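You operate a simulated robot arm through the tools that you are given. There is no shell and no other tool. Be economical: measure what you need, move in short steps, check, and stop when the job is done.

The job below is to be done with a simulated two-armed robot. You get a single attempt, and the scene is never put back.

Task
Close the top cable drawer. Then take the jar on the top of the workbench and put it away on the top of the blue tester. Then close the top workbench drawer. Then put two of the green cubes from the left bench table on the end of the cable table by the rails. Then stack the box labelled "seals" from the left bench table on top of the box that says "caps". Then open the top table drawer, take the booklet on the left bench table and put it away in the inside of the top table drawer and shut the drawer again. Then pull the hall door open. The order counts. Set down upright: jar.
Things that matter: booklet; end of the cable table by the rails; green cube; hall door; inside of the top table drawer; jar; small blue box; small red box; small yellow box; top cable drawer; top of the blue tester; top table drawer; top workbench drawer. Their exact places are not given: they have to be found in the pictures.

The check looks at the end state, three seconds after you hand in, the way a careful person would. Anything else that was tipped, shoved, dropped, spilled or broken makes it a failure. Lids that push on must go on centred and level and be pressed home; caps that screw on are set level and turned clockwise until they are tight.

Robot
Two 7-joint arms with vacuum grippers on one trunk, on a base that drives. Base frame: it is fixed to the floor where the robot stands at the start and does not move with it; the origin is under the middle of the robot, x ahead of it, y to its left, z up. Units: m, degrees, N and s.
The left shoulder is at the start at [0.07, 0.174, 0.904], the right one opposite. With the tool pointing down near the work surface each hand reaches from about 0.34 to 0.8 m from the robot's upright axis, wherever it stands, measured 20 degrees to its own side. Places, roughly: booklet [-1.5, -0.5, 0.75]; end of the cable table by the rails (24x34 cm) [1.78, -0.74, 0.8]; green cube [-0.75, -1.5, 0.75]; hall door [-5.3, 3.8, 0.9]; inside of the top table drawer [-0.6, 2.6, 0.7]; jar [2, -1, 0.75]; small blue box, small red box, small yellow box [-1.25, -0.75, 0.75]; top cable drawer [0.9, 0.1, 0.6]; top of the blue tester [-1, 3.6, 1.1]; top table drawer [-0.6, 2.6, 0.7]; top workbench drawer [1.9, -1.3, 0.6]. Payload 3.5 kg a hand.
Tool frame (each hand has its own): the origin (TCP) lies in the middle of the cups' lips, and z points out of the cups. The gripper has 2 cups of 0.032 m across, covering 0.032 by 0.08 m (tool x, y); the bellows give 0.01 m. With the vacuum on, a cup seals on a smooth face that it is pressed against (1 to 4 N); it does not hold porous or soft things. The pull reaches 76 N.
Orientation is that of the tool frame in the base frame, as a unit quaternion [x, y, z, w]. With the cups facing straight down, the tool's x points along the base's -x, its y along +y and its z along -z.

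Tools
- The arms move only by the tool servo_tool. It takes "left_moves", "right_moves" or both (then of equal length, played together; a hand with none holds still); each is a list of rows, each an object (a shift or turn left out is 0, a gripper value left out holds the last) with "delta_pos": the shift along the base's x, y, z in m, a list of three; "turn": the turn, a rotation vector about the base's x, y, z in degrees, a list of three; "suction": the vacuum: 1 switches it on, 0 off. In form: [{"delta_pos": [tx, ty, tz], "turn": [ax, ay, az], "suction": suction}, ...]. A call has 1 to 20 rows; each row is the pose to reach, as a shift and turn from the pose commanded when the call began. Each row takes 0.2 s and may step no farther than 0.05 m and 8.6 degrees from the row before; otherwise, or with a gripper value out of range, the whole call is refused. A pose out of reach is approached as far as the arm can. The call stops where the force on the tool passes 40 N (or 10 N more than at its start, if that is more) or the arm is blocked; 0.2 s more then pass. The pull builds up within a second once a cup has sealed. Time passes only in rows, and 0.2 s behind the last, so rows that repeat a pose give it time. The reply holds the time, the measured pose of the TCP, the force on the tool along the base axes and the pull of the vacuum, in the units named above and with some noise, with the torque about the TCP (base axes, N m) and any sound that the robot's microphone picked up.
- Cameras (640 x 400 px; columns grow to the right, rows downward): "scene" is now at [0.1359, 0.0034, 1.2157]; the picture's right is [0.04, -1.00, 0.00], its down [-0.64, -0.02, -0.77] and it looks along [0.77, 0.03, -0.64] (base axes); focal length 288 px, centre (320, 200). "left" rides on the left gripper at [0.074, -0.019, -0.11] in its tool frame; the picture's right is [0.25, 0.97, 0.00], its down [-0.77, 0.20, -0.60] and it looks along [-0.58, 0.15, 0.80] (tool axes); focal length 218 px, centre (320, 200). "right" rides on the right gripper at [0.074, 0.019, -0.11] in its tool frame; the picture's right is [-0.25, 0.97, 0.00], its down [-0.77, -0.20, -0.60] and it looks along [-0.58, -0.15, 0.80] (tool axes); focal length 218 px, centre (320, 200).
- camera(camera): a new picture of that camera. The clock stands still meanwhile.
- raise_lower(by): slides the trunk up (or, below 0, down) by that many m; the arms and the scene camera ride with it, the base frame stays. It gives what a move gives, with no picture.
- roll_base(legs): drives the robot by 1 to 6 legs, each [ahead, turn to the left] in m and degrees, along the robot's own axes; the way and the turn of a leg run together, so that a leg with both is an arc; at most 1.5 m and 180 degrees a leg. The arms and the cameras ride along, it lands a little off, and it stops where it bumps. It gives what a move gives.
- aim_head(pan, tilt): turns the head with the scene camera to pan (to the left, within 86 degrees either way) and tilt (down, from -29 to 69), counted from straight ahead of the robot. It gives what a move gives.
- locate(camera, pixels): for up to 12 pixels [column, row] of the newest picture of that camera ("zoom" is the newest enlarged one), the place [x, y, z] in the base frame of the surface seen there, good to about 0.002 m. The clock stands still meanwhile.
- zoom(camera, box): a new picture of the part [left, top, right, bottom] of that camera's present view, enlarged. The clock stands still meanwhile.
- job_done(): hands the job in; it is judged then, once.

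Go step by step. Measure first, check grasps and placings, and put right what went wrong. The budget is 145 turns and 190 pictures, counting those below and the enlarged ones. Unless the task says otherwise, let go and move clear before handing in.

The tools are called after "Call:" as name(argument=value, ...) on one line, values as JSON. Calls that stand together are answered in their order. servo_tool: Moves the arms, as the interface text tells. Its arguments: {"type":"object","properties":{"left_moves":{"type":"array"},"right_moves":{"type":"array"}},"required":[]} The other tools are called the same way: raise_lower (by) slides the trunk up or down; roll_base (legs) drives the base; aim_head (pan, tilt) turns the head that bears the scene camera; camera (camera) takes a picture; locate (camera, pixels) gives the place of the surface under pixels of a picture; zoom (camera, box) takes an enlarged picture of a part of a camera's view; job_done () hands the job in.

At the start:

```text
time: 0.0
left_eef_pos: [0.5656, 0.2877, 0.949]
left_tcp_rot: [0.0, 1.0, -0.001, 0.001]
left_ft_force: [-0.4, -0.4, -0.1]
left_torque: [0.01, 0.02, 0.03]
left_pull: 0.1
right_eef_pos: [0.4687, -0.2027, 0.8754]
right_tcp_rot: [0.0, 1.0, 0.0, 0.0]
right_ft_force: [0.1, 0.2, 0.3]
right_torque: [0.01, -0.03, 0.02]
right_pull: 0.0
trunk travel left (down, up): [-0.4, 0.44]
robot x, y, heading: [0.001, 0.0008, 0.2]
head pan, tilt: [2.2, 39.7]
```

scene: 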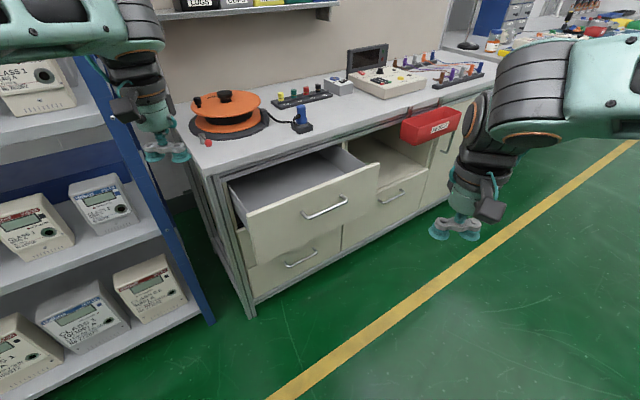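
right: 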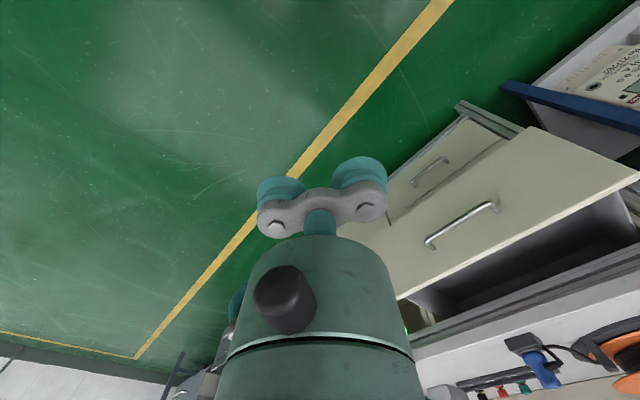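
left: 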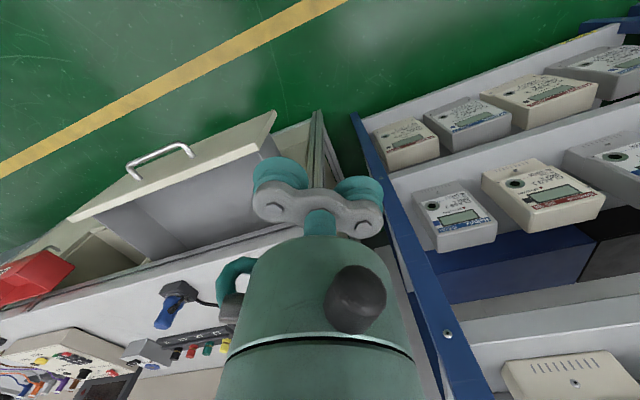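

The scene picture shows the top cable drawer open, with its front at (315,215) and handle at (325,207). I'll measure the front and the cabinet frame.

Call:
locate(camera="scene", pixels=[[247, 213], [378, 165], [255, 262], [325, 207], [285, 210], [300, 235], [360, 190], [215, 170], [400, 125], [250, 300], [350, 225], [440, 125]])

Call:
zoom(camera="scene", box=[180, 20, 500, 220])

```text
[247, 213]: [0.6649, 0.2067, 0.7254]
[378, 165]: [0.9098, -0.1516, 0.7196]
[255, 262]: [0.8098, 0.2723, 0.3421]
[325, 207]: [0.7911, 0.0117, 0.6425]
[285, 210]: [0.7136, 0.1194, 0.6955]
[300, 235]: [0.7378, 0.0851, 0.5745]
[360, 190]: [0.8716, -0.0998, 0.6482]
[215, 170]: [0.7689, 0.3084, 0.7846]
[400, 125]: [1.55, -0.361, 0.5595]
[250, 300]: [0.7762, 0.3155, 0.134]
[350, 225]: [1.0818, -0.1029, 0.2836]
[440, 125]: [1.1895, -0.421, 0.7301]
```

```text
2.00 times, centred on (340, 120) of scene
```

zoom: 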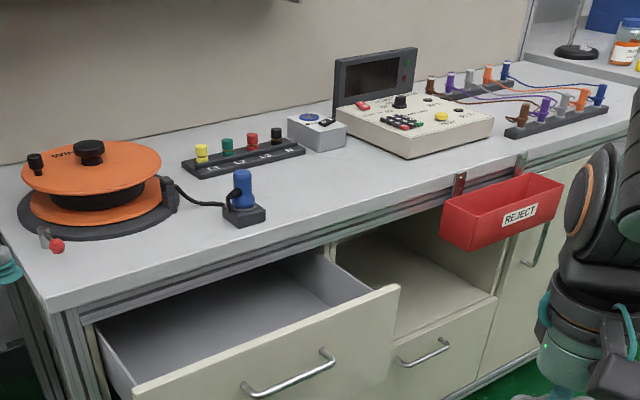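

The front runs from (0.665,0.207) to (0.910,-0.152), so its inward normal is about (0.826,0.564), and it stands out about 0.157 m. I'll yaw the right hand square to it first.

Call:
servo_tool(right_moves=[{"turn": [0, 0, 8.5]}, {"turn": [0, 0, 17]}, {"turn": [0, 0, 25.5]}, {"turn": [0, 0, 34.2]}])

```text
refused: row 4 steps farther than a row can; nothing moved
```

Call:
servo_tool(right_moves=[{"turn": [0, 0, 8.5]}, {"turn": [0, 0, 17]}, {"turn": [0, 0, 25.5]}, {"turn": [0, 0, 34]}])

```text
time: 1.0
left_eef_pos: [0.5661, 0.288, 0.9484]
left_tcp_rot: [0.0, 1.0, 0.0, 0.0]
left_ft_force: [-0.4, 0.1, 0.5]
left_torque: [-0.01, 0.0, -0.01]
left_pull: 0.1
right_eef_pos: [0.4695, -0.2021, 0.8759]
right_tcp_rot: [-0.295, 0.956, 0.0, 0.0]
right_ft_force: [-0.4, -0.5, 0.4]
right_torque: [-0.01, -0.01, 0.05]
right_pull: 0.1
trunk travel left (down, up): [-0.4, 0.44]
robot x, y, heading: [0.0006, 0.0012, 0.0]
head pan, tilt: [2.2, 39.7]
```

Yawed as wanted. Now I'll pitch the cups to face the drawer while moving to a point 8 cm in front of it.

Call:
servo_tool(right_moves=[{"delta_pos": [0.023, 0.017, -0.017], "turn": [4.61, -6.76, 0]}, {"delta_pos": [0.046, 0.034, -0.034], "turn": [9.22, -13.52, 0]}, {"delta_pos": [0.069, 0.051, -0.05], "turn": [13.83, -20.28, 0]}, {"delta_pos": [0.092, 0.068, -0.067], "turn": [18.44, -27.04, 0]}, {"delta_pos": [0.115, 0.085, -0.084], "turn": [23.05, -33.8, 0]}, {"delta_pos": [0.138, 0.102, -0.101], "turn": [27.66, -40.56, 0]}, {"delta_pos": [0.161, 0.119, -0.118], "turn": [32.27, -47.32, 0]}, {"delta_pos": [0.184, 0.136, -0.134], "turn": [36.88, -54.08, 0]}, {"delta_pos": [0.207, 0.153, -0.151], "turn": [41.49, -60.84, 0]}, {"delta_pos": [0.23, 0.17, -0.168], "turn": [46.1, -67.6, 0]}, {"delta_pos": [0.252, 0.186, -0.185], "turn": [50.7, -74.36, 0]}, {"delta_pos": [0.252, 0.186, -0.185], "turn": [50.7, -74.36, 0]}])

Call:
camera(camera="scene")

```text
time: 3.6
left_eef_pos: [0.5646, 0.2881, 0.949]
left_tcp_rot: [-0.001, 1.0, 0.0, 0.0]
left_ft_force: [0.6, -0.3, -0.5]
left_torque: [-0.03, -0.03, 0.0]
left_pull: 0.0
right_eef_pos: [0.7199, -0.0159, 0.6915]
right_tcp_rot: [-0.207, 0.675, 0.211, 0.676]
right_ft_force: [-0.1, -0.6, -0.2]
right_torque: [0.02, -0.05, 0.0]
right_pull: 0.1
trunk travel left (down, up): [-0.4, 0.44]
robot x, y, heading: [0.0012, 0.0004, -0.1]
head pan, tilt: [2.2, 39.7]
```

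```text
185 pictures are left
```

scene: 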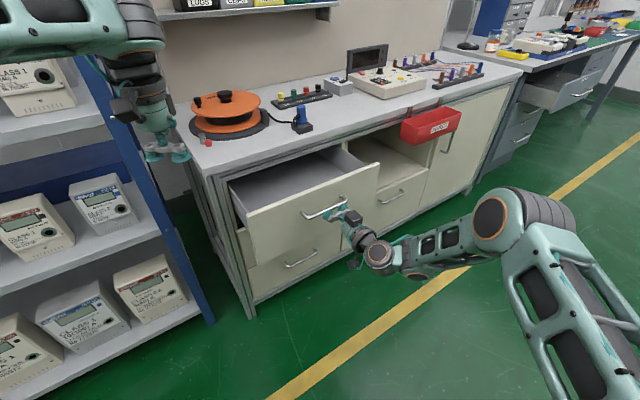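

The hand is in front of the drawer above the handle. I'll push along the inward normal.

Call:
servo_tool(right_moves=[{"delta_pos": [0.0248, 0.0169, 0]}, {"delta_pos": [0.0413, 0.0282, 0]}, {"delta_pos": [0.0578, 0.0395, 0]}, {"delta_pos": [0.0743, 0.0508, 0]}, {"delta_pos": [0.0908, 0.062, 0]}, {"delta_pos": [0.1074, 0.0733, 0]}, {"delta_pos": [0.1239, 0.0846, 0]}, {"delta_pos": [0.1404, 0.0959, 0]}, {"delta_pos": [0.1569, 0.1072, 0]}, {"delta_pos": [0.1735, 0.1184, 0]}, {"delta_pos": [0.19, 0.13, 0]}, {"delta_pos": [0.2, 0.1365, 0]}])

Call:
camera(camera="scene")

```text
time: 6.2
left_eef_pos: [0.5662, 0.2884, 0.9486]
left_tcp_rot: [0.0, 1.0, 0.0, 0.001]
left_ft_force: [-0.6, 0.2, 0.2]
left_torque: [0.03, -0.02, 0.04]
left_pull: 0.0
right_eef_pos: [0.8498, 0.0767, 0.696]
right_tcp_rot: [-0.206, 0.676, 0.212, 0.675]
right_ft_force: [0.9, 0.7, -1.2]
right_torque: [0.01, -0.01, 0.03]
right_pull: 0.0
right hand out of reach, approached as far as the arm can: row 8, 9, 10, 11, 12
trunk travel left (down, up): [-0.4, 0.44]
robot x, y, heading: [-0.0002, 0.0012, -0.2]
head pan, tilt: [2.2, 39.7]
```

```text
184 pictures are left
```

scene: 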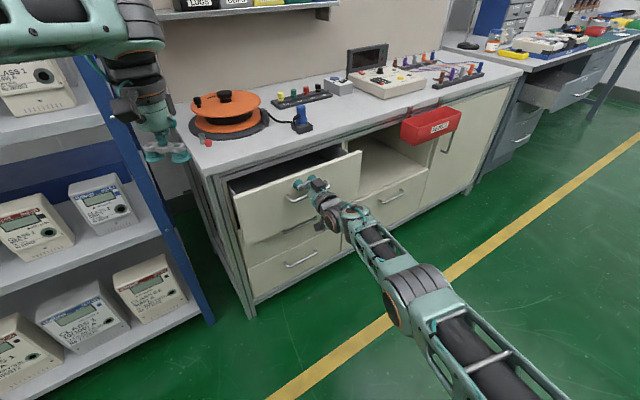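

The drawer is partly in and the right arm has run out of reach. I'll pull both hands back and roll forward a little.

Call:
servo_tool(right_moves=[{"delta_pos": [-0.04, -0.027, 0]}, {"delta_pos": [-0.08, -0.054, 0]}, {"delta_pos": [-0.12, -0.081, 0]}, {"delta_pos": [-0.16, -0.108, 0]}], left_moves=[{"delta_pos": [-0.04, 0, 0]}, {"delta_pos": [-0.08, 0, 0]}, {"delta_pos": [-0.12, 0, 0]}, {"delta_pos": [-0.15, 0, 0]}])

Call:
roll_base(legs=[[0.12, 0]])

```text
time: 7.2
left_eef_pos: [0.4159, 0.2899, 0.9479]
left_tcp_rot: [0.0, 1.0, 0.0, 0.0]
left_ft_force: [-0.4, -0.4, 0.4]
left_torque: [0.01, 0.04, -0.04]
left_pull: 0.1
right_eef_pos: [0.6902, -0.0317, 0.6976]
right_tcp_rot: [-0.206, 0.676, 0.21, 0.676]
right_ft_force: [0.5, 0.3, -0.3]
right_torque: [0.01, 0.03, -0.01]
right_pull: 0.0
trunk travel left (down, up): [-0.4, 0.44]
robot x, y, heading: [-0.0001, -0.0003, 0.2]
head pan, tilt: [2.2, 39.7]
```

```text
time: 8.4
left_eef_pos: [0.5367, 0.2897, 0.9475]
left_tcp_rot: [0.0, 1.0, 0.0, -0.001]
left_ft_force: [-0.2, 0.4, 0.4]
left_torque: [0.0, 0.06, -0.01]
left_pull: 0.1
right_eef_pos: [0.8117, -0.0321, 0.6955]
right_tcp_rot: [-0.207, 0.677, 0.21, 0.675]
right_ft_force: [0.1, 0.2, -0.1]
right_torque: [0.03, -0.04, 0.0]
right_pull: 0.2
trunk travel left (down, up): [-0.4, 0.44]
robot x, y, heading: [0.1196, -0.0018, -0.1]
head pan, tilt: [2.2, 39.7]
```

Rolled 0.12 m. I'll shift sideways back to the middle of the drawer and push home.

Call:
servo_tool(right_moves=[{"delta_pos": [-0.02, 0.025, -0.003]}, {"delta_pos": [-0.034, 0.05, -0.005]}, {"delta_pos": [-0.001, 0.073, -0.005]}, {"delta_pos": [0.024, 0.09, -0.005]}, {"delta_pos": [0.04, 0.1007, -0.005]}, {"delta_pos": [0.0565, 0.112, -0.005]}, {"delta_pos": [0.073, 0.1233, -0.005]}, {"delta_pos": [0.09, 0.1346, -0.005]}, {"delta_pos": [0.098, 0.1402, -0.005]}, {"delta_pos": [0.106, 0.1459, -0.005]}, {"delta_pos": [0.1145, 0.1515, -0.005]}, {"delta_pos": [0.1227, 0.1572, -0.005]}])

Call:
camera(camera="scene")

```text
time: 11.0
left_eef_pos: [0.5347, 0.2866, 0.9499]
left_tcp_rot: [0.0, 1.0, 0.001, 0.001]
left_ft_force: [0.3, 0.6, -0.2]
left_torque: [0.01, 0.02, -0.01]
left_pull: 0.1
right_eef_pos: [0.9308, 0.1238, 0.6927]
right_tcp_rot: [-0.205, 0.677, 0.21, 0.675]
right_ft_force: [-30.6, -13.5, -1.0]
right_torque: [-0.13, -0.17, -0.17]
right_pull: 0.1
trunk travel left (down, up): [-0.4, 0.44]
robot x, y, heading: [0.1188, -0.0019, -0.2]
head pan, tilt: [2.2, 39.7]
```

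```text
183 pictures are left
```

scene: 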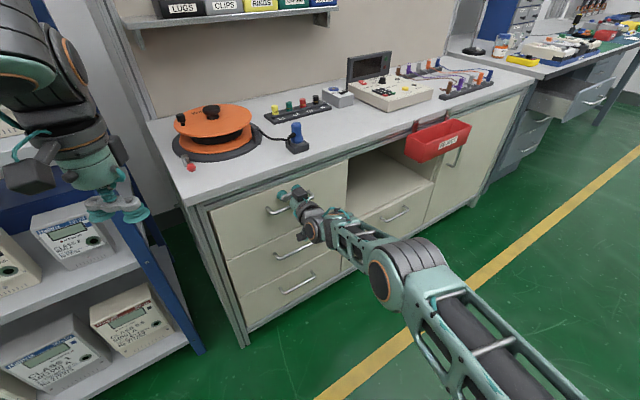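

A 33 N stop with the front flush shows the top cable drawer is closed. I'll back off, bring the hand back to pointing down, and look toward the workbench.

Call:
servo_tool(right_moves=[{"delta_pos": [-0.04, -0.027, 0]}, {"delta_pos": [-0.08, -0.054, 0.01], "turn": [-4.61, 6.76, 0]}, {"delta_pos": [-0.12, -0.081, 0.03], "turn": [-9.22, 13.52, 0]}, {"delta_pos": [-0.15, -0.101, 0.05], "turn": [-13.83, 20.28, 0]}, {"delta_pos": [-0.18, -0.121, 0.08], "turn": [-18.44, 27.04, 0]}, {"delta_pos": [-0.2, -0.141, 0.11], "turn": [-23.05, 33.8, 0]}, {"delta_pos": [-0.22, -0.161, 0.14], "turn": [-27.66, 40.56, 0]}, {"delta_pos": [-0.24, -0.181, 0.17], "turn": [-32.27, 47.32, 0]}, {"delta_pos": [-0.26, -0.201, 0.2], "turn": [-36.88, 54.08, 0]}, {"delta_pos": [-0.28, -0.221, 0.23], "turn": [-41.49, 60.84, 0]}, {"delta_pos": [-0.3, -0.241, 0.26], "turn": [-46.1, 67.6, 0]}, {"delta_pos": [-0.32, -0.261, 0.28], "turn": [-50.7, 74.36, 0]}, {"delta_pos": [-0.34, -0.281, 0.28], "turn": [-50.7, 74.36, 0]}])

Call:
aim_head(pan=-30, tilt=25)

Call:
camera(camera="scene")

```text
refused: row 3 steps farther than a row can; nothing moved
```

```text
time: 12.0
left_eef_pos: [0.535, 0.2865, 0.9495]
left_tcp_rot: [0.001, 1.0, 0.001, 0.0]
left_ft_force: [-0.3, -0.2, 0.1]
left_torque: [-0.01, 0.0, 0.02]
left_pull: 0.0
right_eef_pos: [0.9317, 0.1238, 0.6924]
right_tcp_rot: [-0.207, 0.677, 0.21, 0.675]
right_ft_force: [-42.7, -22.4, -14.2]
right_torque: [0.08, -0.46, -0.12]
right_pull: 0.0
trunk travel left (down, up): [-0.4, 0.44]
robot x, y, heading: [0.1189, -0.0002, -0.1]
head pan, tilt: [-30.0, 25.0]
```

```text
182 pictures are left
```

scene: 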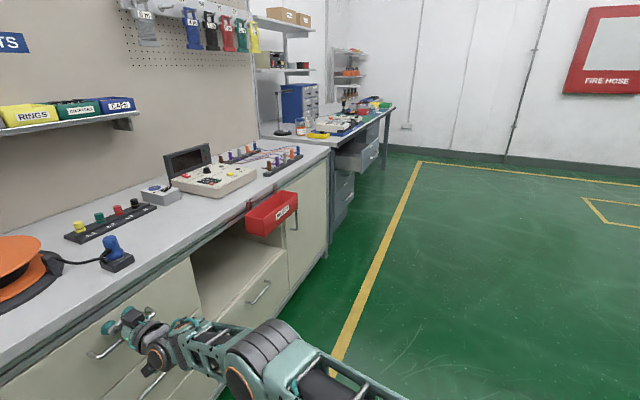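

The retract was refused because one row was too long, so I'll repeat it with smaller steps.

Call:
servo_tool(right_moves=[{"delta_pos": [-0.035, -0.024, 0]}, {"delta_pos": [-0.07, -0.048, 0.0], "turn": [-4.61, 6.76, 0]}, {"delta_pos": [-0.1, -0.07, 0.02], "turn": [-9.22, 13.52, 0]}, {"delta_pos": [-0.13, -0.09, 0.04], "turn": [-13.83, 20.28, 0]}, {"delta_pos": [-0.16, -0.11, 0.06], "turn": [-18.44, 27.04, 0]}, {"delta_pos": [-0.19, -0.13, 0.09], "turn": [-23.05, 33.8, 0]}, {"delta_pos": [-0.21, -0.15, 0.12], "turn": [-27.66, 40.56, 0]}, {"delta_pos": [-0.23, -0.17, 0.15], "turn": [-32.27, 47.32, 0]}, {"delta_pos": [-0.25, -0.19, 0.18], "turn": [-36.88, 54.08, 0]}, {"delta_pos": [-0.27, -0.21, 0.21], "turn": [-41.49, 60.84, 0]}, {"delta_pos": [-0.29, -0.23, 0.24], "turn": [-46.1, 67.6, 0]}, {"delta_pos": [-0.32, -0.25, 0.26], "turn": [-50.7, 74.36, 0]}, {"delta_pos": [-0.34, -0.28, 0.28], "turn": [-50.7, 74.36, -8]}, {"delta_pos": [-0.34, -0.28, 0.28], "turn": [-50.7, 74.36, -8]}])

Call:
zoom(camera="scene", box=[200, 50, 420, 190])

Call:
locate(camera="zoom", pixels=[[290, 223], [290, 210], [380, 280], [460, 300], [500, 330], [400, 265], [340, 230], [560, 160], [540, 200], [360, 300], [420, 350], [340, 246]])

```text
time: 15.0
left_eef_pos: [0.5359, 0.2887, 0.9482]
left_tcp_rot: [0.001, 1.0, 0.0, 0.0]
left_ft_force: [0.2, 0.6, 0.4]
left_torque: [0.0, 0.0, 0.0]
left_pull: 0.0
right_eef_pos: [0.5931, -0.1531, 0.9724]
right_tcp_rot: [-0.25, 0.967, -0.043, 0.012]
right_ft_force: [0.3, 1.1, 0.1]
right_torque: [0.02, -0.04, -0.01]
right_pull: 0.0
trunk travel left (down, up): [-0.4, 0.44]
robot x, y, heading: [0.1178, -0.0012, -0.3]
head pan, tilt: [-30.0, 25.0]
```

```text
2.86 times, centred on (310, 120) of scene
```

zoom: 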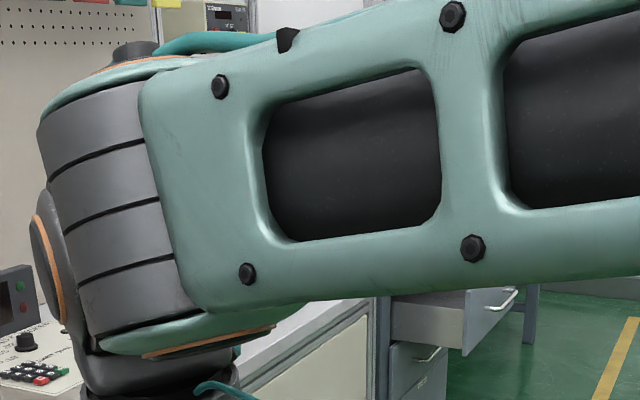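

```text
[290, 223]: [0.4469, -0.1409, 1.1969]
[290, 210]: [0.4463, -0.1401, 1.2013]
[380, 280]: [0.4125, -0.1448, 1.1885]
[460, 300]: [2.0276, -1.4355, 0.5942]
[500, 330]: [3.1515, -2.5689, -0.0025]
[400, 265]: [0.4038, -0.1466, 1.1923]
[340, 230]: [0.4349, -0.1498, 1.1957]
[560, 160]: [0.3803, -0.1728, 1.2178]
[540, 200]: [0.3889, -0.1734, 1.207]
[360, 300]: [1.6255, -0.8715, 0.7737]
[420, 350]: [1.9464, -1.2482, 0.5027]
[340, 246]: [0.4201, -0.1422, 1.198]
```

The arm now hides the bench. I'll level the hand, tuck it, and drive closer to the workbench while staying clear of the fronts.

Call:
roll_base(legs=[[0, -45], [1.1, 0], [0, 60]])

Call:
aim_head(pan=0, tilt=25)

Call:
camera(camera="scene")

```text
time: 25.4
left_eef_pos: [1.2251, -0.3987, 0.9486]
left_tcp_rot: [-0.128, 0.992, 0.0, 0.0]
left_ft_force: [0.0, -0.2, -0.5]
left_torque: [0.05, -0.02, 0.0]
left_pull: 0.1
right_eef_pos: [1.3919, -0.8136, 0.9718]
right_tcp_rot: [-0.371, 0.927, -0.041, 0.017]
right_ft_force: [-0.1, 1.1, -0.4]
right_torque: [0.03, -0.01, -0.05]
right_pull: 0.0
trunk travel left (down, up): [-0.4, 0.44]
robot x, y, heading: [0.8959, -0.7859, 14.6]
head pan, tilt: [-30.0, 25.0]
```

```text
time: 26.3
left_eef_pos: [1.2235, -0.401, 0.949]
left_tcp_rot: [-0.127, 0.992, 0.0, 0.0]
left_ft_force: [0.0, -0.4, 0.2]
left_torque: [-0.02, 0.01, -0.01]
left_pull: 0.0
right_eef_pos: [1.3917, -0.8133, 0.9711]
right_tcp_rot: [-0.372, 0.927, -0.04, 0.017]
right_ft_force: [0.3, 1.0, -0.4]
right_torque: [-0.03, -0.01, -0.01]
right_pull: 0.1
trunk travel left (down, up): [-0.4, 0.44]
robot x, y, heading: [0.8974, -0.7839, 14.8]
head pan, tilt: [0.0, 25.0]
```

```text
180 pictures are left
```

scene: 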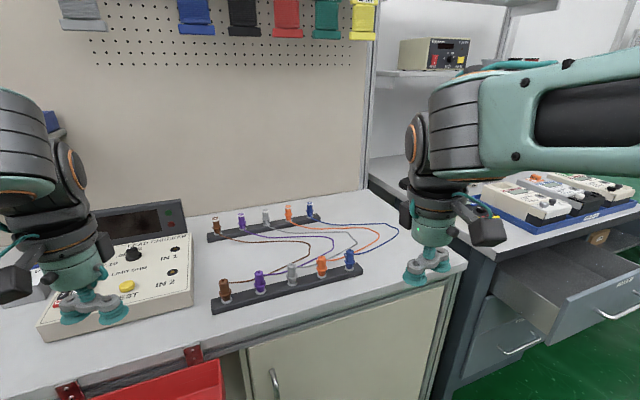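

I'm close to the end of the cable table, with the workbench on the right behind the arm. I'll measure the bench and the open drawer.

Call:
locate(camera="scene", pixels=[[465, 265], [370, 190], [498, 258], [548, 340], [620, 310], [540, 312], [420, 320], [400, 230], [320, 215], [355, 275], [520, 345], [500, 230]])

Call:
aim_head(pan=-35, tilt=30)

Call:
camera(camera="scene")

```text
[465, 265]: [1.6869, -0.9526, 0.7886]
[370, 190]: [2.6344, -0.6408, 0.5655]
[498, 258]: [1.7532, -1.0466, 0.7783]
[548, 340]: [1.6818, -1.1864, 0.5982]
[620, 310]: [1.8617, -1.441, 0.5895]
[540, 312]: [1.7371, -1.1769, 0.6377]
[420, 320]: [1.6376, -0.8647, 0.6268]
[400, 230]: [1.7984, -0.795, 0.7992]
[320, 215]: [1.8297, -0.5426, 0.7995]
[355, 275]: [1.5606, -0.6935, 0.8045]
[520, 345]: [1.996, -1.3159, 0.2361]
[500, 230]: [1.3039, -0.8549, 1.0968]
```

```text
time: 27.3
left_eef_pos: [1.2246, -0.3998, 0.9482]
left_tcp_rot: [-0.128, 0.992, 0.0, 0.001]
left_ft_force: [-0.4, -0.2, -0.3]
left_torque: [0.0, 0.01, -0.02]
left_pull: 0.1
right_eef_pos: [1.3923, -0.8135, 0.9733]
right_tcp_rot: [-0.372, 0.927, -0.041, 0.018]
right_ft_force: [-0.3, 0.7, -0.4]
right_torque: [0.01, -0.02, 0.03]
right_pull: 0.1
trunk travel left (down, up): [-0.4, 0.44]
robot x, y, heading: [0.8942, -0.7835, 14.8]
head pan, tilt: [-35.0, 30.0]
```

```text
179 pictures are left
```

scene: 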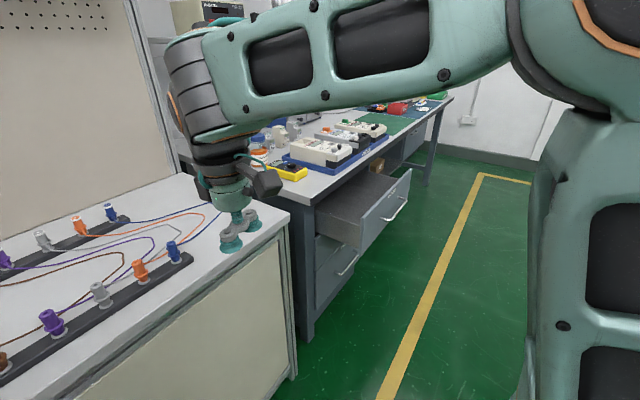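

The jar looks to be at (258,157), just behind the yellow meter at (288,172). I'll zoom and measure it.

Call:
zoom(camera="scene", box=[220, 110, 380, 210])

Call:
locate(camera="scene", pixels=[[258, 152], [258, 158], [261, 163], [288, 173], [320, 155], [300, 190], [410, 175], [362, 245], [312, 205]])

```text
4.00 times, centred on (300, 160) of scene
```

zoom: 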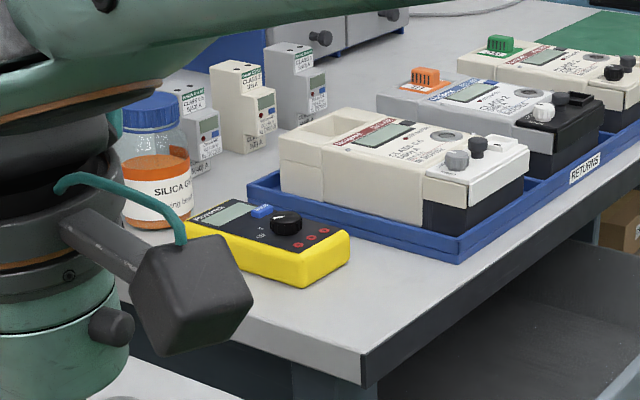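

```text
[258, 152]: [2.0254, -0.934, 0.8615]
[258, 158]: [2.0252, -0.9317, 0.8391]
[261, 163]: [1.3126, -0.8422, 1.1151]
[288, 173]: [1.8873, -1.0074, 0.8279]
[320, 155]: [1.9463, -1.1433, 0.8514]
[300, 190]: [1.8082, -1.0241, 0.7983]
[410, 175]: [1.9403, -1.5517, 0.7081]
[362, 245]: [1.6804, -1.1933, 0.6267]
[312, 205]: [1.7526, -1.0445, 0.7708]
```

The jar labelled SILICA GEL stands at about (2.05,-0.92) with a blue lid. I'll level the right hand, then drive to about (1.31,-1.13) facing the bench.

Call:
servo_tool(right_moves=[{"turn": [3.6, 3.67, 0]}, {"turn": [3.6, 3.67, 0]}])

Call:
roll_base(legs=[[0, -56], [0.54, 0], [0, 76]])

Call:
aim_head(pan=-10, tilt=35)

Call:
camera(camera="scene")

```text
time: 27.9
left_eef_pos: [1.2246, -0.3998, 0.9482]
left_tcp_rot: [-0.128, 0.992, 0.0, 0.0]
left_ft_force: [-0.1, 0.8, 1.2]
left_torque: [0.0, -0.04, -0.01]
left_pull: 0.1
right_eef_pos: [1.3919, -0.8119, 0.9728]
right_tcp_rot: [-0.372, 0.928, 0.0, -0.001]
right_ft_force: [0.8, 0.1, 0.1]
right_torque: [-0.01, -0.03, -0.02]
right_pull: 0.1
trunk travel left (down, up): [-0.4, 0.44]
robot x, y, heading: [0.8957, -0.7854, 14.7]
head pan, tilt: [-35.0, 30.0]
```

```text
time: 36.8
left_eef_pos: [1.4791, -0.6625, 0.9494]
left_tcp_rot: [-0.297, 0.955, 0.001, 0.0]
left_ft_force: [-0.1, 1.3, 0.2]
left_torque: [-0.01, -0.01, -0.01]
left_pull: 0.0
right_eef_pos: [1.7779, -0.9948, 0.9718]
right_tcp_rot: [-0.527, 0.85, -0.001, -0.001]
right_ft_force: [0.8, -0.7, 0.4]
right_torque: [-0.03, 0.0, -0.05]
right_pull: 0.1
trunk travel left (down, up): [-0.4, 0.44]
robot x, y, heading: [1.2993, -1.1353, 34.3]
head pan, tilt: [-35.0, 30.0]
```

```text
time: 37.7
left_eef_pos: [1.4803, -0.6627, 0.9486]
left_tcp_rot: [-0.296, 0.955, -0.001, 0.0]
left_ft_force: [-0.3, -1.1, -0.6]
left_torque: [0.01, 0.05, 0.0]
left_pull: 0.1
right_eef_pos: [1.7779, -0.9958, 0.9718]
right_tcp_rot: [-0.525, 0.851, -0.001, -0.001]
right_ft_force: [0.5, -0.4, 0.2]
right_torque: [-0.02, -0.03, -0.02]
right_pull: 0.1
trunk travel left (down, up): [-0.4, 0.44]
robot x, y, heading: [1.2997, -1.1388, 34.6]
head pan, tilt: [-10.0, 35.0]
```

```text
177 pictures are left
```

scene: 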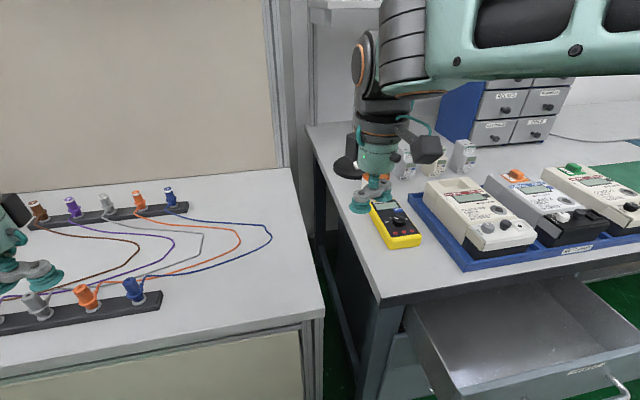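

The right arm hides the jar in this view, so I'll use the right hand camera.

Call:
camera(camera="right")

Call:
camera(camera="left")

```text
176 pictures are left
```

right: 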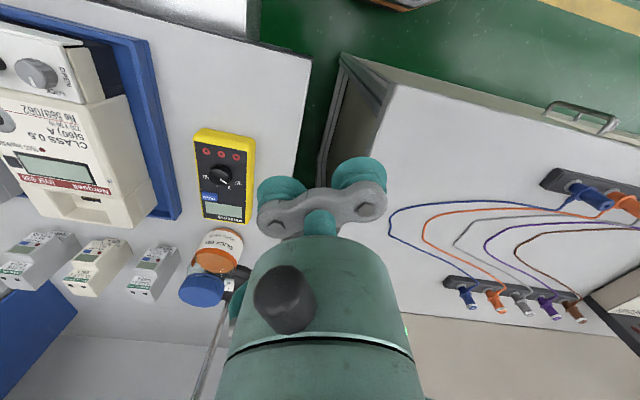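

```text
175 pictures are left
```

left: 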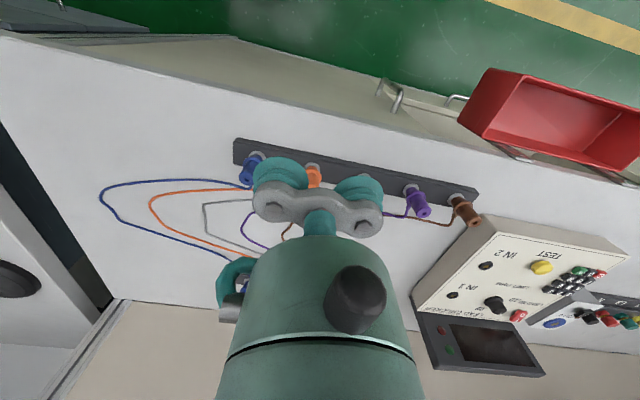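

The jar's blue lid is at (202,290) in the right picture. I'll measure the lid and body.

Call:
locate(camera="right", pixels=[[202, 288], [190, 282], [214, 283], [202, 298], [184, 290], [220, 292], [210, 265], [202, 278], [222, 232], [240, 205], [165, 360], [480, 270]])

Call:
zoom(camera="right", box=[140, 200, 300, 300])

```text
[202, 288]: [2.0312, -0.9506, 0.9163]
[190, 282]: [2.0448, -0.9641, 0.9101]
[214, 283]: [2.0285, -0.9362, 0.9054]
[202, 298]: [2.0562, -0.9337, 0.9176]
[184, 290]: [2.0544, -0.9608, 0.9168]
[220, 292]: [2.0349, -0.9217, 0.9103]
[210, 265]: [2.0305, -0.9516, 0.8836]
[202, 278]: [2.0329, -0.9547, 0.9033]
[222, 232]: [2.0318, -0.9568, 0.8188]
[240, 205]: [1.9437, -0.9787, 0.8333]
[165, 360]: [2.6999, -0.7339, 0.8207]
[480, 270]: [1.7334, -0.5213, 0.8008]
```

```text
4.00 times, centred on (220, 250) of right
```

zoom: 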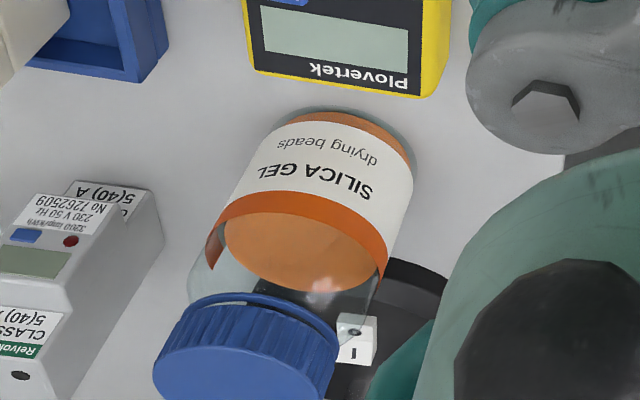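

Lid top is at z≈0.917, but there is a lamp with a neck behind the jar. I'll pull the hand back and up for a clear look.

Call:
servo_tool(right_moves=[{"delta_pos": [-0.02, -0.02, 0.03], "turn": [0, 0, -8]}, {"delta_pos": [-0.04, -0.05, 0.06], "turn": [0, 0, -16]}, {"delta_pos": [-0.06, -0.08, 0.09], "turn": [0, 0, -24]}, {"delta_pos": [-0.08, -0.12, 0.1], "turn": [0, 0, -28]}, {"delta_pos": [-0.09, -0.16, 0.1], "turn": [0, 0, -28]}, {"delta_pos": [-0.1, -0.2, 0.1], "turn": [0, 0, -28]}])

Call:
camera(camera="right")

Call:
camera(camera="scene")

```text
time: 39.1
left_eef_pos: [1.4802, -0.6636, 0.9488]
left_tcp_rot: [-0.297, 0.955, 0.0, 0.0]
left_ft_force: [-0.5, -0.5, -0.5]
left_torque: [0.01, -0.05, -0.02]
left_pull: 0.0
right_eef_pos: [1.6608, -1.1385, 1.0036]
right_tcp_rot: [-0.304, 0.953, 0.002, 0.0]
right_ft_force: [-0.1, -1.1, -0.2]
right_torque: [0.04, -0.01, 0.03]
right_pull: 0.1
right hand out of reach, approached as far as the arm can: row 3, 4, 5, 6
trunk travel left (down, up): [-0.4, 0.44]
robot x, y, heading: [1.3012, -1.141, 34.4]
head pan, tilt: [-10.0, 35.0]
```

```text
173 pictures are left
```

right: 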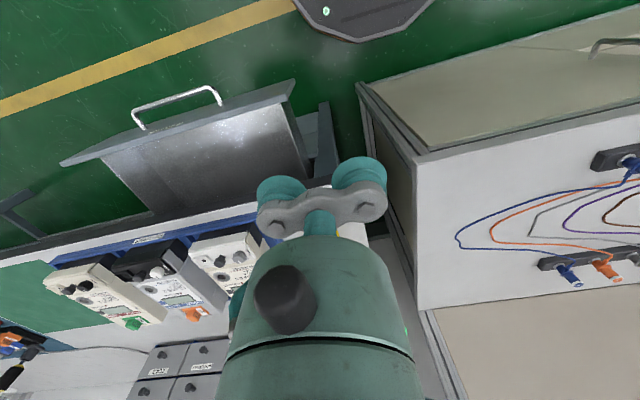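

```text
172 pictures are left
```

scene: 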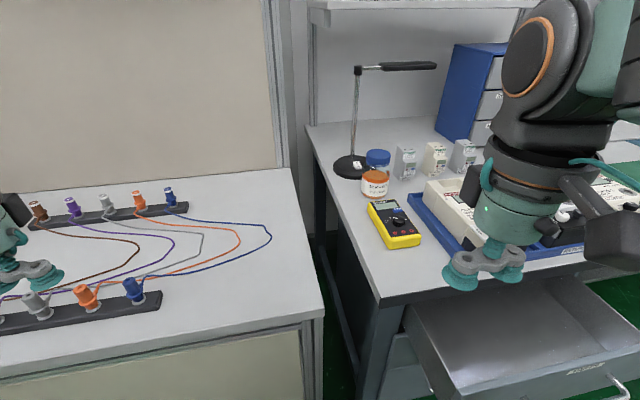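

Now the jar, (377,155) lid, and the desk lamp with its arm overhead are clear. I'll measure both, as the lamp arm may overhang the jar.

Call:
zoom(camera="scene", box=[320, 50, 480, 250])

Call:
locate(camera="scene", pixels=[[377, 153], [367, 157], [388, 158], [377, 150], [377, 161], [375, 190], [357, 68], [432, 66], [400, 68], [353, 150], [350, 170], [403, 155]])

Call:
locate(camera="right", pixels=[[350, 38], [320, 25], [400, 28], [430, 5], [330, 10]])

```text
2.00 times, centred on (400, 150) of scene
```

zoom: 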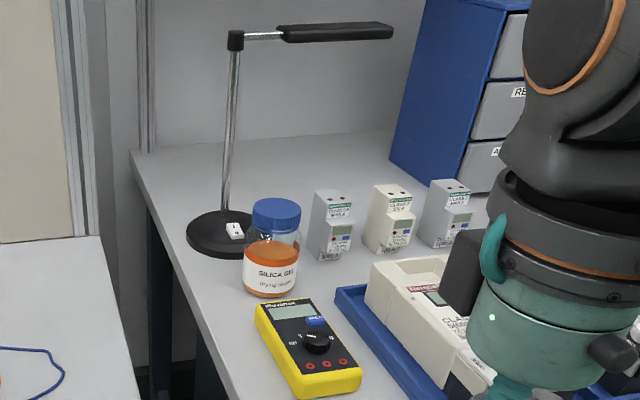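

```text
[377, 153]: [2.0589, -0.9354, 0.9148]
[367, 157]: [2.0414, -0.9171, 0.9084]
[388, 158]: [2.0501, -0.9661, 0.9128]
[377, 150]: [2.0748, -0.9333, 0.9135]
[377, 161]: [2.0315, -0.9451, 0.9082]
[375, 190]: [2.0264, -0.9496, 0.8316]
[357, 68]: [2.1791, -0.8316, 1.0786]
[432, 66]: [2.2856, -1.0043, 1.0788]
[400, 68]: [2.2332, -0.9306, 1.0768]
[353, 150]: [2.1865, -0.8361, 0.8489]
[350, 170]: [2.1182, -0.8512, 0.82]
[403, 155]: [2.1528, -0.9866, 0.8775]
```

```text
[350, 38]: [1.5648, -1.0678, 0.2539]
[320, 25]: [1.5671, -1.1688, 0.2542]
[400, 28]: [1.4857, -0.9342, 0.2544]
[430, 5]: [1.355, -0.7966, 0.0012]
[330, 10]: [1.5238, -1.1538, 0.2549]
```

The lid centre is (2.054,-0.940,0.916) and about 5.5 cm wide, so I'll seat only the right-hand cup on it. The lamp arm is 0.16 m away. I'll move above it first, staying high.

Call:
servo_tool(right_moves=[{"delta_pos": [0.035, 0.02, 0]}, {"delta_pos": [0.07, 0.04, 0]}, {"delta_pos": [0.105, 0.06, 0]}, {"delta_pos": [0.14, 0.08, 0]}, {"delta_pos": [0.175, 0.1, 0]}, {"delta_pos": [0.21, 0.12, 0]}, {"delta_pos": [0.245, 0.14, 0]}, {"delta_pos": [0.28, 0.16, 0]}, {"delta_pos": [0.315, 0.18, 0]}, {"delta_pos": [0.34, 0.195, 0]}, {"delta_pos": [0.34, 0.195, 0]}])

Call:
camera(camera="scene")

```text
time: 41.4
left_eef_pos: [1.4786, -0.6627, 0.9492]
left_tcp_rot: [-0.297, 0.955, 0.0, 0.001]
left_ft_force: [-0.8, -0.2, 0.3]
left_torque: [0.0, -0.01, -0.01]
left_pull: 0.0
right_eef_pos: [2.0007, -0.9406, 1.0039]
right_tcp_rot: [-0.306, 0.952, -0.002, 0.001]
right_ft_force: [5.8, 5.4, -19.7]
right_torque: [-0.06, -0.51, -0.15]
right_pull: 0.0
trunk travel left (down, up): [-0.4, 0.44]
robot x, y, heading: [1.3035, -1.1388, 34.4]
head pan, tilt: [-10.0, 35.0]
stopped in row 11 (right hand): the force on the tool passed its limit at 48 N (the readings are from after the stop); the commanded pose is now the measured one
```

```text
170 pictures are left
```

scene: 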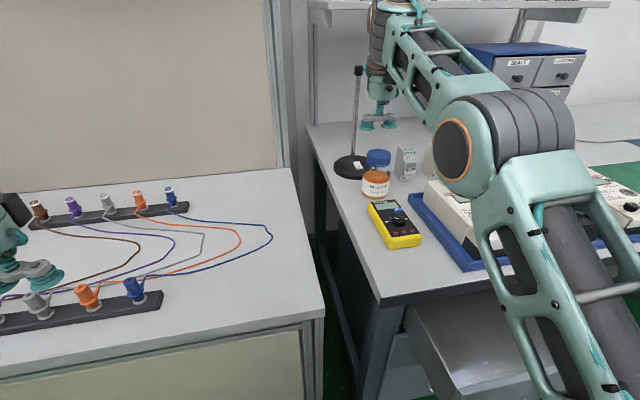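

The stop at 48 N means the hand or wrist touched something near the shelf or lamp. I'll back off straight the way I came and look.

Call:
servo_tool(right_moves=[{"delta_pos": [-0.03, -0.018, 0]}, {"delta_pos": [-0.07, -0.04, 0]}, {"delta_pos": [-0.11, -0.063, 0]}, {"delta_pos": [-0.15, -0.085, 0]}])

Call:
aim_head(pan=-12, tilt=18)

Call:
camera(camera="scene")

```text
time: 42.4
left_eef_pos: [1.4775, -0.6651, 0.9495]
left_tcp_rot: [-0.297, 0.955, 0.0, 0.0]
left_ft_force: [0.1, -0.2, 0.2]
left_torque: [0.02, -0.01, 0.01]
left_pull: 0.1
right_eef_pos: [1.8484, -1.0277, 1.0059]
right_tcp_rot: [-0.307, 0.952, 0.0, 0.002]
right_ft_force: [-0.8, 0.1, 0.2]
right_torque: [-0.03, 0.02, 0.01]
right_pull: 0.1
trunk travel left (down, up): [-0.4, 0.44]
robot x, y, heading: [1.2985, -1.1362, 34.5]
head pan, tilt: [-10.0, 35.0]
```

```text
time: 43.2
left_eef_pos: [1.4797, -0.6639, 0.9473]
left_tcp_rot: [-0.297, 0.955, -0.001, 0.0]
left_ft_force: [0.2, 0.1, -0.4]
left_torque: [0.02, 0.02, 0.01]
left_pull: 0.0
right_eef_pos: [1.8496, -1.0271, 1.0049]
right_tcp_rot: [-0.306, 0.952, 0.0, 0.001]
right_ft_force: [0.0, 0.2, 0.3]
right_torque: [-0.01, 0.0, 0.0]
right_pull: 0.1
trunk travel left (down, up): [-0.4, 0.44]
robot x, y, heading: [1.3018, -1.1338, 34.7]
head pan, tilt: [-12.0, 18.0]
```

```text
169 pictures are left
```

scene: 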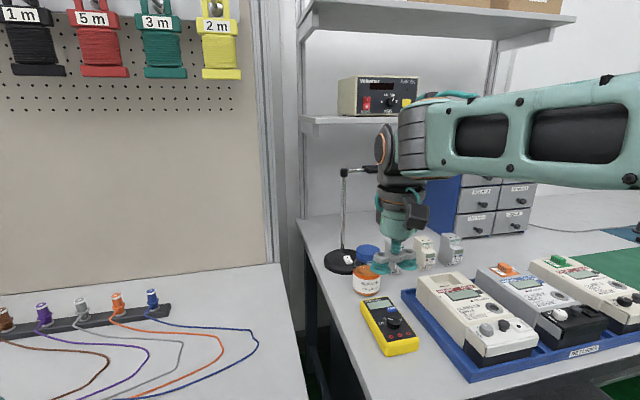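

The wrist reached the shelf that carries the power supply. I'll measure the shelf edge and underside against the wrist's height.

Call:
locate(camera="scene", pixels=[[305, 120], [305, 135], [340, 122], [375, 125], [380, 100], [343, 172], [365, 170], [390, 150], [415, 110], [400, 265], [340, 265], [366, 250]])

Call:
zoom(camera="scene", box=[290, 60, 490, 320])

```text
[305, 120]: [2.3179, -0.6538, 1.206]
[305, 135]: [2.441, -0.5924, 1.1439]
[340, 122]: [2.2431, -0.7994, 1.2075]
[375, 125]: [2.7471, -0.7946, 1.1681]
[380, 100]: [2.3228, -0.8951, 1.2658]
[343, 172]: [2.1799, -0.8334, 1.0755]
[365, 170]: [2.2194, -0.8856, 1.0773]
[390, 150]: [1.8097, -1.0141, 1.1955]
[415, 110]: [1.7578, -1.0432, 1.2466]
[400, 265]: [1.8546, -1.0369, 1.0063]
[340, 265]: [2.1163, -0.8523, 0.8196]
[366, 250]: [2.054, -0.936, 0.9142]
```

```text
1.54 times, centred on (390, 190) of scene
```

zoom: 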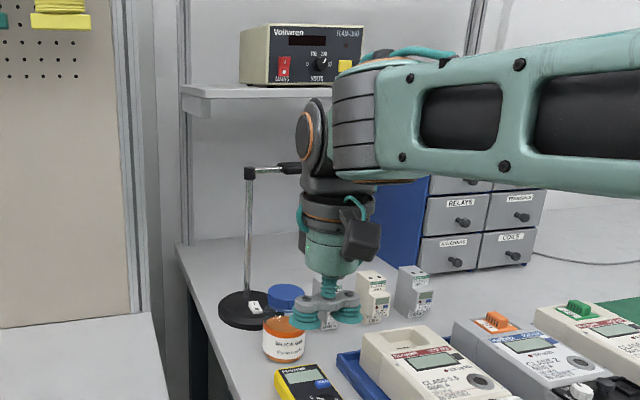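

Nothing on the bench has moved, and the stop force (+n and down) fits the low forearm folding against the hand rather than the shelf. I'll raise the trunk so the arm comes from above.

Call:
raise_lower(by=0.3)

Call:
servo_tool(right_moves=[{"delta_pos": [0, 0, -0.05]}, {"delta_pos": [0, 0, -0.1]}, {"delta_pos": [0, 0, -0.15]}, {"delta_pos": [0, 0, -0.2]}, {"delta_pos": [0, 0, -0.25]}, {"delta_pos": [0, 0, -0.29]}, {"delta_pos": [0, 0, -0.29]}])

Call:
camera(camera="scene")

```text
time: 46.2
left_eef_pos: [1.4804, -0.6627, 1.2487]
left_tcp_rot: [-0.296, 0.955, 0.0, 0.0]
left_ft_force: [0.1, -0.1, 0.1]
left_torque: [0.0, 0.0, 0.03]
left_pull: 0.1
right_eef_pos: [1.8496, -1.0268, 1.304]
right_tcp_rot: [-0.307, 0.952, -0.001, 0.001]
right_ft_force: [0.5, -0.5, 0.2]
right_torque: [-0.02, -0.01, 0.0]
right_pull: 0.1
trunk travel left (down, up): [-0.7, 0.14]
robot x, y, heading: [1.3018, -1.1364, 34.6]
head pan, tilt: [-12.0, 18.0]
```

```text
time: 47.8
left_eef_pos: [1.4792, -0.6637, 1.2491]
left_tcp_rot: [-0.296, 0.955, 0.001, 0.0]
left_ft_force: [-0.2, 0.6, 0.4]
left_torque: [0.0, 0.02, 0.0]
left_pull: 0.0
right_eef_pos: [1.849, -1.0276, 1.0134]
right_tcp_rot: [-0.307, 0.952, 0.0, 0.002]
right_ft_force: [0.1, 0.1, 0.0]
right_torque: [0.01, -0.02, -0.02]
right_pull: 0.2
trunk travel left (down, up): [-0.7, 0.14]
robot x, y, heading: [1.3017, -1.1377, 34.6]
head pan, tilt: [-12.0, 18.0]
```

```text
167 pictures are left
```

scene: 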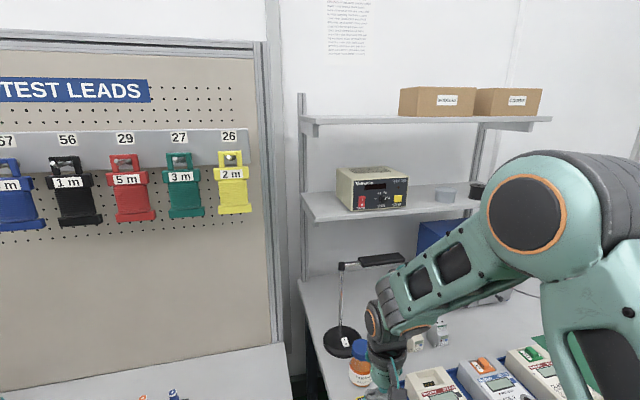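

The arm now comes from above and the lamp and supply look undisturbed. Moving over the lid at a safe height, then down to 3 cm above.

Call:
servo_tool(right_moves=[{"delta_pos": [0.038, 0.0215, 0]}, {"delta_pos": [0.076, 0.043, 0]}, {"delta_pos": [0.115, 0.0645, 0]}, {"delta_pos": [0.153, 0.086, 0]}, {"delta_pos": [0.191, 0.1076, 0]}, {"delta_pos": [0.191, 0.1076, -0.03]}, {"delta_pos": [0.191, 0.1076, -0.065]}, {"delta_pos": [0.191, 0.1076, -0.065]}])

Call:
camera(camera="right")

Call:
aim_head(pan=-12, tilt=38)

Call:
camera(camera="scene")

```text
time: 49.6
left_eef_pos: [1.4796, -0.6633, 1.2489]
left_tcp_rot: [-0.297, 0.955, 0.0, -0.001]
left_ft_force: [0.0, 0.3, -0.2]
left_torque: [0.03, -0.01, -0.01]
left_pull: 0.0
right_eef_pos: [2.0407, -0.9198, 0.9498]
right_tcp_rot: [-0.306, 0.952, 0.0, 0.001]
right_ft_force: [-0.7, -0.5, -0.8]
right_torque: [0.01, 0.01, 0.02]
right_pull: 0.0
trunk travel left (down, up): [-0.7, 0.14]
robot x, y, heading: [1.2995, -1.133, 34.3]
head pan, tilt: [-12.0, 18.0]
```

```text
166 pictures are left
```

right: 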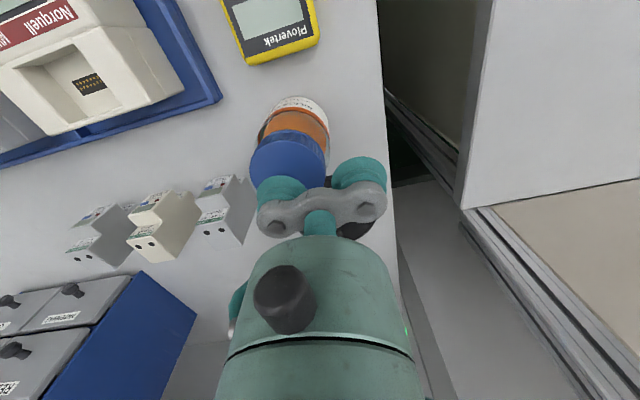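

```text
time: 50.4
left_eef_pos: [1.4802, -0.6631, 1.2494]
left_tcp_rot: [-0.297, 0.955, 0.0, 0.001]
left_ft_force: [-0.4, -0.9, 0.0]
left_torque: [0.02, -0.02, -0.01]
left_pull: 0.0
right_eef_pos: [2.041, -0.919, 0.9485]
right_tcp_rot: [-0.306, 0.952, -0.001, 0.001]
right_ft_force: [-0.5, -0.1, 0.3]
right_torque: [0.0, -0.02, 0.01]
right_pull: 0.0
trunk travel left (down, up): [-0.7, 0.14]
robot x, y, heading: [1.3012, -1.1393, 34.4]
head pan, tilt: [-12.0, 38.0]
```

```text
165 pictures are left
```

scene: 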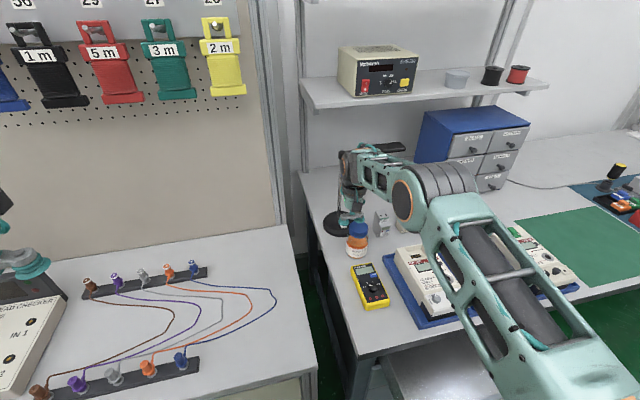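

The cup is over the lid in the right picture, with the lid at (288,165). I'll refine the lid centre from its rim.

Call:
zoom(camera="right", box=[220, 90, 380, 240])

Call:
locate(camera="right", pixels=[[253, 165], [323, 165], [290, 139], [260, 150], [315, 148], [255, 175], [290, 150], [320, 180]])

```text
2.67 times, centred on (300, 165) of right
```

zoom: 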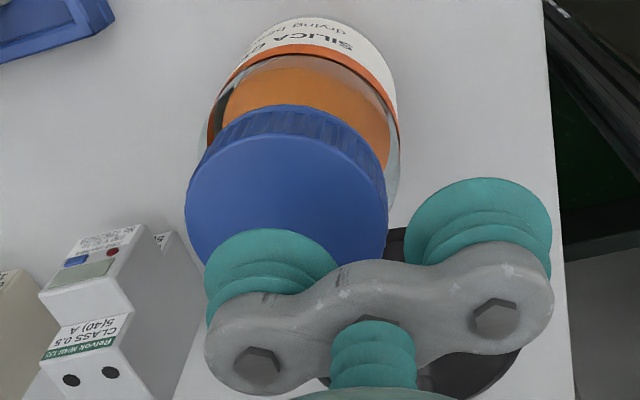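

```text
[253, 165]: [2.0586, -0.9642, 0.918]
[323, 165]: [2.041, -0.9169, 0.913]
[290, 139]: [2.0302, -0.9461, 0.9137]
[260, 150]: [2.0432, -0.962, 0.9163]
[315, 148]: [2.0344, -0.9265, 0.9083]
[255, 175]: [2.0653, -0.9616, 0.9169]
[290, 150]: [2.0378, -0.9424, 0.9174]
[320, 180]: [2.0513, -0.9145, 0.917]
```

Rim fit puts the lid centre at (2.055,-0.939) with a 2.5 cm radius, and the cup is right over it. I'll press down gently with the vacuum on.

Call:
servo_tool(right_moves=[{"delta_pos": [0, 0, -0.015], "suction": 1}, {"delta_pos": [0, 0, -0.028], "suction": 1}, {"delta_pos": [0, 0, -0.033], "suction": 1}, {"delta_pos": [0, 0, -0.036], "suction": 1}, {"delta_pos": [0, 0, -0.036], "suction": 1}, {"delta_pos": [0, 0, -0.036], "suction": 1}, {"delta_pos": [0, 0, -0.036], "suction": 1}])

```text
time: 52.0
left_eef_pos: [1.477, -0.6641, 1.2501]
left_tcp_rot: [-0.296, 0.955, -0.001, 0.001]
left_ft_force: [0.3, 0.8, -0.3]
left_torque: [-0.01, -0.02, -0.01]
left_pull: 0.1
right_eef_pos: [2.0405, -0.9188, 0.9154]
right_tcp_rot: [-0.306, 0.952, -0.001, 0.002]
right_ft_force: [-0.6, 1.9, 10.9]
right_torque: [-0.9, -0.63, 0.16]
right_pull: 37.9
trunk travel left (down, up): [-0.7, 0.14]
robot x, y, heading: [1.3012, -1.1375, 34.7]
head pan, tilt: [-12.0, 38.0]
```

Sealed with 38 N on the one cup. Lifting the jar and drawing it back toward the robot.

Call:
servo_tool(right_moves=[{"delta_pos": [0, 0, 0.01]}, {"delta_pos": [0, 0, 0.03]}, {"delta_pos": [0, 0, 0.06]}, {"delta_pos": [0, 0, 0.09]}, {"delta_pos": [0, 0, 0.11]}, {"delta_pos": [-0.03, -0.018, 0.12]}, {"delta_pos": [-0.06, -0.036, 0.13]}, {"delta_pos": [-0.09, -0.054, 0.14]}, {"delta_pos": [-0.12, -0.072, 0.15]}, {"delta_pos": [-0.15, -0.09, 0.16]}, {"delta_pos": [-0.18, -0.108, 0.17]}, {"delta_pos": [-0.21, -0.126, 0.18]}, {"delta_pos": [-0.24, -0.144, 0.19]}, {"delta_pos": [-0.27, -0.162, 0.2]}, {"delta_pos": [-0.27, -0.162, 0.2]}])

Call:
camera(camera="right")

Call:
camera(camera="scene")

```text
time: 55.2
left_eef_pos: [1.4823, -0.6628, 1.2494]
left_tcp_rot: [-0.296, 0.955, 0.0, 0.0]
left_ft_force: [-0.3, 0.4, -0.2]
left_torque: [-0.03, 0.04, 0.0]
left_pull: 0.1
right_eef_pos: [1.7707, -1.081, 1.114]
right_tcp_rot: [-0.306, 0.952, 0.0, 0.001]
right_ft_force: [0.1, 0.4, -3.0]
right_torque: [-0.64, -0.25, 0.13]
right_pull: 38.0
trunk travel left (down, up): [-0.7, 0.14]
robot x, y, heading: [1.3, -1.1357, 34.6]
head pan, tilt: [-12.0, 38.0]
```

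```text
163 pictures are left
```

right: 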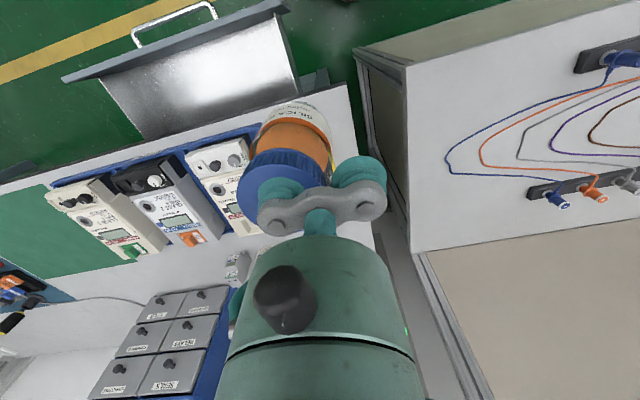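

```text
162 pictures are left
```

scene: 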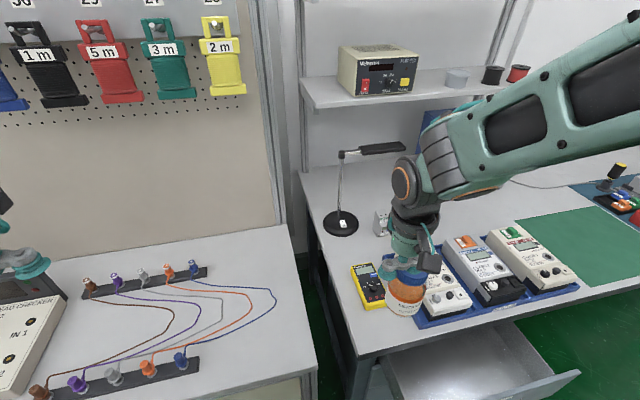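

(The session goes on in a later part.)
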